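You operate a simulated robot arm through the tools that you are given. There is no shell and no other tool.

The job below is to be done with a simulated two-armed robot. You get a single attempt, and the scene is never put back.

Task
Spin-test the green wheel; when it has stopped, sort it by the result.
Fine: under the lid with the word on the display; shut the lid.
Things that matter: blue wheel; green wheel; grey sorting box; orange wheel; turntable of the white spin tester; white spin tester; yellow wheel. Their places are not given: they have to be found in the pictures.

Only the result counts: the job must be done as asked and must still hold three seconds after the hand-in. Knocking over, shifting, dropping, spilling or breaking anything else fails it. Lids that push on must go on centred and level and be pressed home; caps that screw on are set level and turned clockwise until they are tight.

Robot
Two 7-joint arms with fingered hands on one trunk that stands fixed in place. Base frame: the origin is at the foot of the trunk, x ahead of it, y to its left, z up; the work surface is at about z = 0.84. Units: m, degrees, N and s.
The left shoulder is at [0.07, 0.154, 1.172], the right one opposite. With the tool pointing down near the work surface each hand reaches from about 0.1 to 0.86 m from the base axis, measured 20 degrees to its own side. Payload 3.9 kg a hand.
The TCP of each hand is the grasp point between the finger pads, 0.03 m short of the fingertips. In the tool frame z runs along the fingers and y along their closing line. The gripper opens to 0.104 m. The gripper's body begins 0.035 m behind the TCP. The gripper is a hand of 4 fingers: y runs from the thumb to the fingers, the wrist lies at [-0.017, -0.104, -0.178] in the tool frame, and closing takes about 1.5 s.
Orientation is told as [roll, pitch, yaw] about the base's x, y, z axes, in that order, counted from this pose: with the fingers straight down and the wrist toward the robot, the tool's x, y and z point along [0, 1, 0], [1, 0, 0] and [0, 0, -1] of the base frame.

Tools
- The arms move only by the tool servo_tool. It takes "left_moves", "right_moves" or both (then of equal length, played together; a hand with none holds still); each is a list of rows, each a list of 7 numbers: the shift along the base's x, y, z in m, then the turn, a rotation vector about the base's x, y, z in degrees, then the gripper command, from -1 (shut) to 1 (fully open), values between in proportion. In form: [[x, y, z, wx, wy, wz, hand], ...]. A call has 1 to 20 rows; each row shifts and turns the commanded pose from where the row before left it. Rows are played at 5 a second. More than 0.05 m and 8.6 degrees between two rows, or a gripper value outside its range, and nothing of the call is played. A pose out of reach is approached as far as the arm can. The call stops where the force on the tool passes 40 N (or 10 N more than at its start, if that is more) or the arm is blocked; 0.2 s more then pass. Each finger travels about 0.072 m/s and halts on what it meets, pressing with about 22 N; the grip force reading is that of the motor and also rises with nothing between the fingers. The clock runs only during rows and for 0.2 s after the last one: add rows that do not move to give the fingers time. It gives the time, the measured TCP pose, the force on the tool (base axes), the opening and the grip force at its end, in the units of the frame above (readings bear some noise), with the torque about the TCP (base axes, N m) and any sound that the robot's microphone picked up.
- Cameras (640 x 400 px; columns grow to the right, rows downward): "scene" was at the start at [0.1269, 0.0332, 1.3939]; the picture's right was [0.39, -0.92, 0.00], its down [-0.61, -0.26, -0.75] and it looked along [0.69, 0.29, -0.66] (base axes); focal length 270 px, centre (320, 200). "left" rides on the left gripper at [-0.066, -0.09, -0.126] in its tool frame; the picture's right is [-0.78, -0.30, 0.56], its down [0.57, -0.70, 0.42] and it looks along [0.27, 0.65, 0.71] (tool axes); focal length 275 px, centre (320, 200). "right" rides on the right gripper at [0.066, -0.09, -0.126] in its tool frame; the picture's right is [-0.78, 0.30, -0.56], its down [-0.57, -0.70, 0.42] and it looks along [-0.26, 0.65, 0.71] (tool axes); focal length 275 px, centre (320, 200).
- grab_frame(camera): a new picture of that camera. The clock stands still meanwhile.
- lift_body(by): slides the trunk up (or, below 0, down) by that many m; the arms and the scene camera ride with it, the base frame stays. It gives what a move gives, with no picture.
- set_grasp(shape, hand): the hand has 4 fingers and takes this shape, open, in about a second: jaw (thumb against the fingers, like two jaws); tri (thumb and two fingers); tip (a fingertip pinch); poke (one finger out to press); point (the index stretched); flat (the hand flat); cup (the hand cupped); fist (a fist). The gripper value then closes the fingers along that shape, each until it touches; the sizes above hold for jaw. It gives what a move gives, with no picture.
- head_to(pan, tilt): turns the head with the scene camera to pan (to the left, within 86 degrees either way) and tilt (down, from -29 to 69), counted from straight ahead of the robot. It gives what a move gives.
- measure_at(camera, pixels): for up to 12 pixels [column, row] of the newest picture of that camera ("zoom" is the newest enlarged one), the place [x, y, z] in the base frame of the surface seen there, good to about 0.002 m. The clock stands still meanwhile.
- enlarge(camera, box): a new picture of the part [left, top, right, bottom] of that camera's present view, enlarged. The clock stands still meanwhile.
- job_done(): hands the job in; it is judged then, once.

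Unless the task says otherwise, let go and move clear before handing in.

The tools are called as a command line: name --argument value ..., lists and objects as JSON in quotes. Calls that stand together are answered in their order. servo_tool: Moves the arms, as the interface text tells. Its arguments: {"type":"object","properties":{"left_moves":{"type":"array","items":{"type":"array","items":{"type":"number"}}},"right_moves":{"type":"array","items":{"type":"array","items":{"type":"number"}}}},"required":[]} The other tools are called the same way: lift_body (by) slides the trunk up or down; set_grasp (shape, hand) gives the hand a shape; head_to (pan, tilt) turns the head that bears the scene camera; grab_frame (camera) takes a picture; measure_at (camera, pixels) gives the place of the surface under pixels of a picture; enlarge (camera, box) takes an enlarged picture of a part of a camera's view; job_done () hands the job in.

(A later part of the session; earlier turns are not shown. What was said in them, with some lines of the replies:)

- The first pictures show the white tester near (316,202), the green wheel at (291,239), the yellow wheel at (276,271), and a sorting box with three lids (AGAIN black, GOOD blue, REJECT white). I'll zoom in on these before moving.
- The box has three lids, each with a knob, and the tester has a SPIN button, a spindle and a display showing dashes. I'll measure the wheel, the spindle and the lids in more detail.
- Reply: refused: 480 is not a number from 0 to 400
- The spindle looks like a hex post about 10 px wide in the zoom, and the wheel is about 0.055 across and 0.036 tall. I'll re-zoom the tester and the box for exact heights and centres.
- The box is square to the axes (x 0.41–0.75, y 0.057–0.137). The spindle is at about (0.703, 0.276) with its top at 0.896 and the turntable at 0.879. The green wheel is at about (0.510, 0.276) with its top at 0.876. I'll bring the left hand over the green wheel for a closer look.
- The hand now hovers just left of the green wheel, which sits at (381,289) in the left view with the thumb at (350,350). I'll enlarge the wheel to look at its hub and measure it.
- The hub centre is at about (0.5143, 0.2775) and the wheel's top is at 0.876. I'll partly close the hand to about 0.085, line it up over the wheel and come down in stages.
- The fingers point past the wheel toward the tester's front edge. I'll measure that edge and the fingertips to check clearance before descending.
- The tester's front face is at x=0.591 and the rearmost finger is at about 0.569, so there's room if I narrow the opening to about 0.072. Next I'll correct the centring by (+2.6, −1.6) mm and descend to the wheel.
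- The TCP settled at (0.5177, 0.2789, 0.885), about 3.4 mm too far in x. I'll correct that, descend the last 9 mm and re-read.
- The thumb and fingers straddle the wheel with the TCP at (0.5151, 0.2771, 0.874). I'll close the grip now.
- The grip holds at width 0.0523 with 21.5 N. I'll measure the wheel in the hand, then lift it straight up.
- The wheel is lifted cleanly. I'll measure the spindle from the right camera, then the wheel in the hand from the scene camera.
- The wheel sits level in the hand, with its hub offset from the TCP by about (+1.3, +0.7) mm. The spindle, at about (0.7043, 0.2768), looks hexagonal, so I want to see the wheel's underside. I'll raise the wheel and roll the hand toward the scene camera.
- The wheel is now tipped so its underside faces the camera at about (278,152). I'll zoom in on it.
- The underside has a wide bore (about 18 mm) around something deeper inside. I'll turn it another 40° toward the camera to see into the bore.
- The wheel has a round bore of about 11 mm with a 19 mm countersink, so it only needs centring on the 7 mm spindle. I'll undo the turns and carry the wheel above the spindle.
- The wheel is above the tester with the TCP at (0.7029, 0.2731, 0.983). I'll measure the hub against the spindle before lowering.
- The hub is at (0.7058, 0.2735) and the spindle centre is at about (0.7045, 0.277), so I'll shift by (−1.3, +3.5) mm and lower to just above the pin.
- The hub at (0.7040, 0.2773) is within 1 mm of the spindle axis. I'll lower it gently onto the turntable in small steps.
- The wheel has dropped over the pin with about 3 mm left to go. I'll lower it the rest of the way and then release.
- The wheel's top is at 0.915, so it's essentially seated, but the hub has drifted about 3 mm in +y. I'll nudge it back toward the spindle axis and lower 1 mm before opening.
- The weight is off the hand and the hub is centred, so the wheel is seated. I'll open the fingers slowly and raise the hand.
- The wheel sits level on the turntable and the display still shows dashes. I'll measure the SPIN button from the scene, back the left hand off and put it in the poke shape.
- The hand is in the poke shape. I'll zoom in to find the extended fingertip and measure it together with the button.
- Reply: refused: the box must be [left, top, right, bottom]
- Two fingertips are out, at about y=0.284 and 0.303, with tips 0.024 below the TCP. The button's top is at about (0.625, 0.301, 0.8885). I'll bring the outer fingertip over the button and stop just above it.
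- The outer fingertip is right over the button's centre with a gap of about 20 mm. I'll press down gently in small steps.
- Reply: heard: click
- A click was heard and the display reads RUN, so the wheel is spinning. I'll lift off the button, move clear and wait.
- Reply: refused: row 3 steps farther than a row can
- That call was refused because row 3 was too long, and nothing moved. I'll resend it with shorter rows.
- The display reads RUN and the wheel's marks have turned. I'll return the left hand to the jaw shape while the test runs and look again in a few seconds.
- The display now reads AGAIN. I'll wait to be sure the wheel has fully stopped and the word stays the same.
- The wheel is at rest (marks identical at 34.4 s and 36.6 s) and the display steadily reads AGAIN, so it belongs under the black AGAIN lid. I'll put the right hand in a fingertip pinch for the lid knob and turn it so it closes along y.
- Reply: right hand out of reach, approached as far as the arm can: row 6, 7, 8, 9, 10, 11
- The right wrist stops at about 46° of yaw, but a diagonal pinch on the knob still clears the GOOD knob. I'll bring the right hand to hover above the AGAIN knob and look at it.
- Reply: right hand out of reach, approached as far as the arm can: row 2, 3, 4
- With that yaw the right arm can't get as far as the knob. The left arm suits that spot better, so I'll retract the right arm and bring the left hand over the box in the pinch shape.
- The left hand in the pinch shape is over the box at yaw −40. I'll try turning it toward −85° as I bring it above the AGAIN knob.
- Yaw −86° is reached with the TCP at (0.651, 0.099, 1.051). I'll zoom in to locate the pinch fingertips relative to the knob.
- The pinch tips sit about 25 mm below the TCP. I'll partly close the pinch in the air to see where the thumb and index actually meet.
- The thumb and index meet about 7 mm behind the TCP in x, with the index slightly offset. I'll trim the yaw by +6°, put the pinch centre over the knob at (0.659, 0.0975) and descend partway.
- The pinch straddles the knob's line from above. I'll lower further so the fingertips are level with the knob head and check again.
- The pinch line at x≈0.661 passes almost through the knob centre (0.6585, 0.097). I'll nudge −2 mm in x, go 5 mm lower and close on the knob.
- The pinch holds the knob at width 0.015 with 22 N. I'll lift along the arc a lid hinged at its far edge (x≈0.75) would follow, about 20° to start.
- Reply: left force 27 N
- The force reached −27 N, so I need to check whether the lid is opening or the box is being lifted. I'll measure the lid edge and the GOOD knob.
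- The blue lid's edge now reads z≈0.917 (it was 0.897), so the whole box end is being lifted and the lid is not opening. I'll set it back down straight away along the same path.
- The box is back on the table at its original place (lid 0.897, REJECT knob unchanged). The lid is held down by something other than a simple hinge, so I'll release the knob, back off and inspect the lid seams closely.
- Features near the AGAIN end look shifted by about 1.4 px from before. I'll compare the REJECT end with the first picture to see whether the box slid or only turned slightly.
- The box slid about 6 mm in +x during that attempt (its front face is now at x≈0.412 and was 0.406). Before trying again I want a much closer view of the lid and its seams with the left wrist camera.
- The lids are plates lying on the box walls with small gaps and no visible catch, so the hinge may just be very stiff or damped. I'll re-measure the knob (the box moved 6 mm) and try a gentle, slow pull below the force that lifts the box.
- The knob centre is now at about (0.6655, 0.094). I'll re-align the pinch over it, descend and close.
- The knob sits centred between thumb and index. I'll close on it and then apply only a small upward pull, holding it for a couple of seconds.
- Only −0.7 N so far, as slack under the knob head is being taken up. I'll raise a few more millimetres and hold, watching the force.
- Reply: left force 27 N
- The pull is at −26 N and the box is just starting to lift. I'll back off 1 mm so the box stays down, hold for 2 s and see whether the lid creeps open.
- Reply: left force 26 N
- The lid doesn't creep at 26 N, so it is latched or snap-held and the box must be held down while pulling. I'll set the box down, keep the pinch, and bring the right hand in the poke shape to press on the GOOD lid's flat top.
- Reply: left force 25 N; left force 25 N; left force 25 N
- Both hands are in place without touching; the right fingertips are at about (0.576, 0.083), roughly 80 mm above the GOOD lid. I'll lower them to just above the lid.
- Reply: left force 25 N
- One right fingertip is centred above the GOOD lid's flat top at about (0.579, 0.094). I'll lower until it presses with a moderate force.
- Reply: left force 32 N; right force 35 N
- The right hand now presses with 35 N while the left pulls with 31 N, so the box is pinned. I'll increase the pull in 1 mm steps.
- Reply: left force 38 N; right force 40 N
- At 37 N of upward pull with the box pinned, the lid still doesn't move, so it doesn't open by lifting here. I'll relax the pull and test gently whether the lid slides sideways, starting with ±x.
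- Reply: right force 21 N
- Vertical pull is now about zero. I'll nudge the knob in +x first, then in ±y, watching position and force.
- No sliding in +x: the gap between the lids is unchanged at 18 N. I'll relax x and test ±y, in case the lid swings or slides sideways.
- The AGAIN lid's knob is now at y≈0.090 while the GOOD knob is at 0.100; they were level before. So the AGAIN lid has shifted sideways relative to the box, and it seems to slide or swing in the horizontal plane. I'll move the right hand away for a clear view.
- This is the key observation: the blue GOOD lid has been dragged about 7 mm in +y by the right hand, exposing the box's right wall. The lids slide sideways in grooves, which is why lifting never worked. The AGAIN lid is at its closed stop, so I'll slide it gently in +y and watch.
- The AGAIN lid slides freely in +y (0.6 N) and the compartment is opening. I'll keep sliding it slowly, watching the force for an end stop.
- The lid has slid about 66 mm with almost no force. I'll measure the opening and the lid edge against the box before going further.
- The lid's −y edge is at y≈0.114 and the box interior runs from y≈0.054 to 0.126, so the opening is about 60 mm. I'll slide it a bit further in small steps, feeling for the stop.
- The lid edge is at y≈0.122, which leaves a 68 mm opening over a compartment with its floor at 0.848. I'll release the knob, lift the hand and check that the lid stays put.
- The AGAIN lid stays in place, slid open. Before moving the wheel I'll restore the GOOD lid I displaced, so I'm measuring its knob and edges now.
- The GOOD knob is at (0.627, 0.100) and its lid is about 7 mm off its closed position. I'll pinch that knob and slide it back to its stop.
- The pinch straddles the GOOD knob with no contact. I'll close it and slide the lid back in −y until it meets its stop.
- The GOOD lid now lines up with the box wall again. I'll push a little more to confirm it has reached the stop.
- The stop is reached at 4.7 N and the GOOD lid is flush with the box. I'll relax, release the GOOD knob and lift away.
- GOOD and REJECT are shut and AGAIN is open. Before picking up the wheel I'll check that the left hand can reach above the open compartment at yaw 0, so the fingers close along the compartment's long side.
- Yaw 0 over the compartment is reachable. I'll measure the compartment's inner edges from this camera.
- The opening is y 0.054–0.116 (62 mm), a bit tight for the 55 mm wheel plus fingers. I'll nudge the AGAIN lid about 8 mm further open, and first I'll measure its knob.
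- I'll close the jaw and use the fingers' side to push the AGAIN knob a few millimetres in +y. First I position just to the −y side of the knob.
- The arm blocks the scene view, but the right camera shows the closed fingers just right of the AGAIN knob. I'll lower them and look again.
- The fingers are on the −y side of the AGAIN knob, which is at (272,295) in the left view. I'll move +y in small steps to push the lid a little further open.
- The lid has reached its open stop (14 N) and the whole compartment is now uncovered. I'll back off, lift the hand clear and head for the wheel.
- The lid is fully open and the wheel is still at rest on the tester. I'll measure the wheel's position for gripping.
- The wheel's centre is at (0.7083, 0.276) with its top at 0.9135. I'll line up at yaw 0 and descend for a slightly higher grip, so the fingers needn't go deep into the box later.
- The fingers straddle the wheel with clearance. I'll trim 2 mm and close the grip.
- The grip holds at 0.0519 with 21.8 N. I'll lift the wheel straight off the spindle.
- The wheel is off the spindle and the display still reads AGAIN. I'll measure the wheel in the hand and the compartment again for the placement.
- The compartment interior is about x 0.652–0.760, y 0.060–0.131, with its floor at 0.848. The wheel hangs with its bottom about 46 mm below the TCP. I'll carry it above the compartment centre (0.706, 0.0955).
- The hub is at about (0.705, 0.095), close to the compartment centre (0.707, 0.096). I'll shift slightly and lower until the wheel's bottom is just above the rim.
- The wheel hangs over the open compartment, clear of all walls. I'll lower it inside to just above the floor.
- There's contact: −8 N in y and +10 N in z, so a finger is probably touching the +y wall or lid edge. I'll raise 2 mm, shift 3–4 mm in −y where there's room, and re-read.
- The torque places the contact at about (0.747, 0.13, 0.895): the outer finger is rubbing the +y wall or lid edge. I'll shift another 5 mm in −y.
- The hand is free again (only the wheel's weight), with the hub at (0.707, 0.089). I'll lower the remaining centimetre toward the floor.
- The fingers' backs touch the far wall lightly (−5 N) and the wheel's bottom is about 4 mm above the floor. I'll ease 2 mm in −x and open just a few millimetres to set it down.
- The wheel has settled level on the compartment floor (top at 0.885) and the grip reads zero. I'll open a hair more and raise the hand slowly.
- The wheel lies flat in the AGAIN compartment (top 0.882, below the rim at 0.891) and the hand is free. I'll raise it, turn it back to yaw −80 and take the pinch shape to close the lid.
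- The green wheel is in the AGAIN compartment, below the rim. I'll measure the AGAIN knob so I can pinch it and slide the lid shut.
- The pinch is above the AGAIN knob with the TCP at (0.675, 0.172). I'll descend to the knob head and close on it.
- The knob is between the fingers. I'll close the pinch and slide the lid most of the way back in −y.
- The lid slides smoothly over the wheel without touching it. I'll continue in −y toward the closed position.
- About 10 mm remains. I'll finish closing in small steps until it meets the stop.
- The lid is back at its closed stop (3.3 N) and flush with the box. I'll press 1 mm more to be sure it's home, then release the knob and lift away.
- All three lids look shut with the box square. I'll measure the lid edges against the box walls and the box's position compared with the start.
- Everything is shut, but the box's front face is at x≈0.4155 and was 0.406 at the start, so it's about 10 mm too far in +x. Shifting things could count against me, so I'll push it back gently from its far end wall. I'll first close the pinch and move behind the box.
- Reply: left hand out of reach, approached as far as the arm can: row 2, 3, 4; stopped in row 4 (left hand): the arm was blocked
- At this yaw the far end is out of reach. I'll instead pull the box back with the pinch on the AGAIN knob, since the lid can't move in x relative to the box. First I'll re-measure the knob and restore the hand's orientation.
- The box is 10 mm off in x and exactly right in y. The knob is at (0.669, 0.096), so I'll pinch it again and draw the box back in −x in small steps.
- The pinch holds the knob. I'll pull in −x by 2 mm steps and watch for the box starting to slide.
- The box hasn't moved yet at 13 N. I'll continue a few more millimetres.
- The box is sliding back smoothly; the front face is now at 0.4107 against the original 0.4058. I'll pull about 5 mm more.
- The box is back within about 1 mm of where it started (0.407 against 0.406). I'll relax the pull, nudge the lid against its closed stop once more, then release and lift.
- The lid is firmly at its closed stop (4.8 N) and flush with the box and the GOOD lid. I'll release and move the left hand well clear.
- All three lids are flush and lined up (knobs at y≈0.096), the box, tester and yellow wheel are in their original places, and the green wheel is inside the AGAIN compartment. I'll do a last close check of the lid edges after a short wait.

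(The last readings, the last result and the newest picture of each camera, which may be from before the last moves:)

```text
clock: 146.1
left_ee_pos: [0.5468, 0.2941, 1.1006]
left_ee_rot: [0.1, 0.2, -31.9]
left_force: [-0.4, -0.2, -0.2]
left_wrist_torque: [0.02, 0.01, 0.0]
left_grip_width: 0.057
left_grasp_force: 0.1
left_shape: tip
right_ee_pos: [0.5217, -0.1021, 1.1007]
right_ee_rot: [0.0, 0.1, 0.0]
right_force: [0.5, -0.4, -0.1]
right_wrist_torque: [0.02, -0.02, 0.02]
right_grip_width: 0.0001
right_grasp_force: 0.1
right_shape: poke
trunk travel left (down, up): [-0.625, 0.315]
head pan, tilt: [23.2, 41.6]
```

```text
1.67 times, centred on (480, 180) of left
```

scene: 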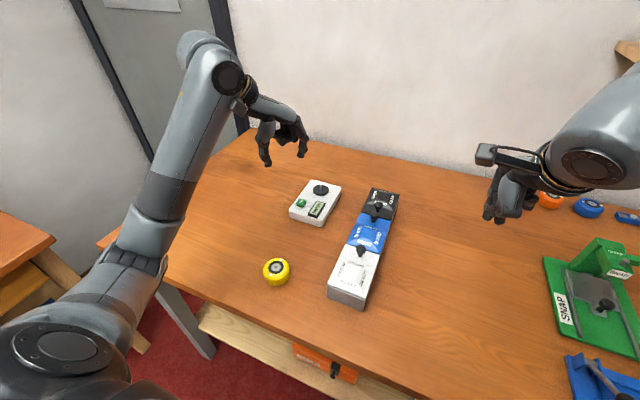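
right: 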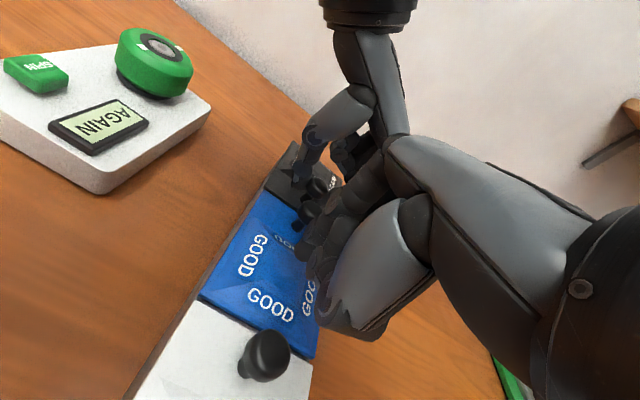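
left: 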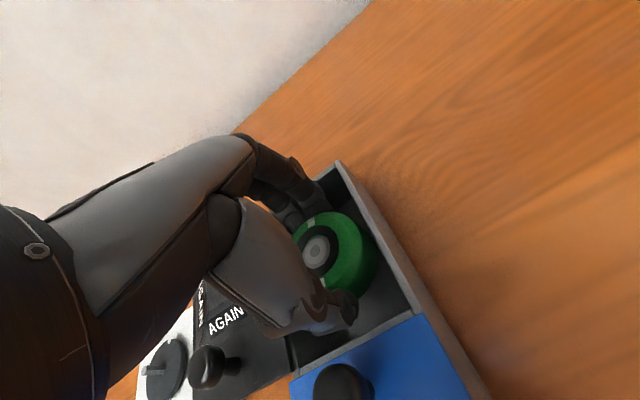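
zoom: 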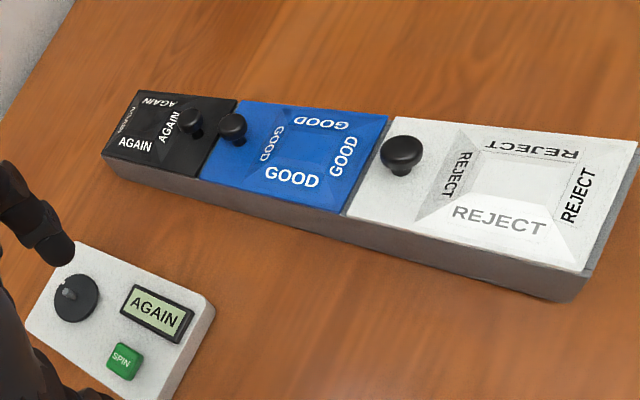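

Both views show all three lids shut and flush, with the display reading AGAIN. The green wheel is under the AGAIN lid, and the tester, the yellow wheel and the box look undisturbed. Both hands are clear, so I'm handing in.

job_done

```text
The job is handed in.
```

The green wheel was spin-tested and came to a stop with AGAIN on the display. It is now lying flat under the black AGAIN lid, and that lid is shut. I've handed the job in, but no verdict came back.

- **Box moved and put back:** I first took the lids for hinged and pulled upward. That briefly lifted the AGAIN end of the box, and handling the lids left the box about 10 mm out of place. The lids slide sideways. I pulled the box back, and it now measures within about 1–2 mm of where it started.
- **GOOD lid:** While I was holding the box down, the GOOD lid slid open about 7 mm. I closed it again, and the last pictures show all three lids flush.

The tester and the yellow wheel look to be where they were, and both hands are clear.
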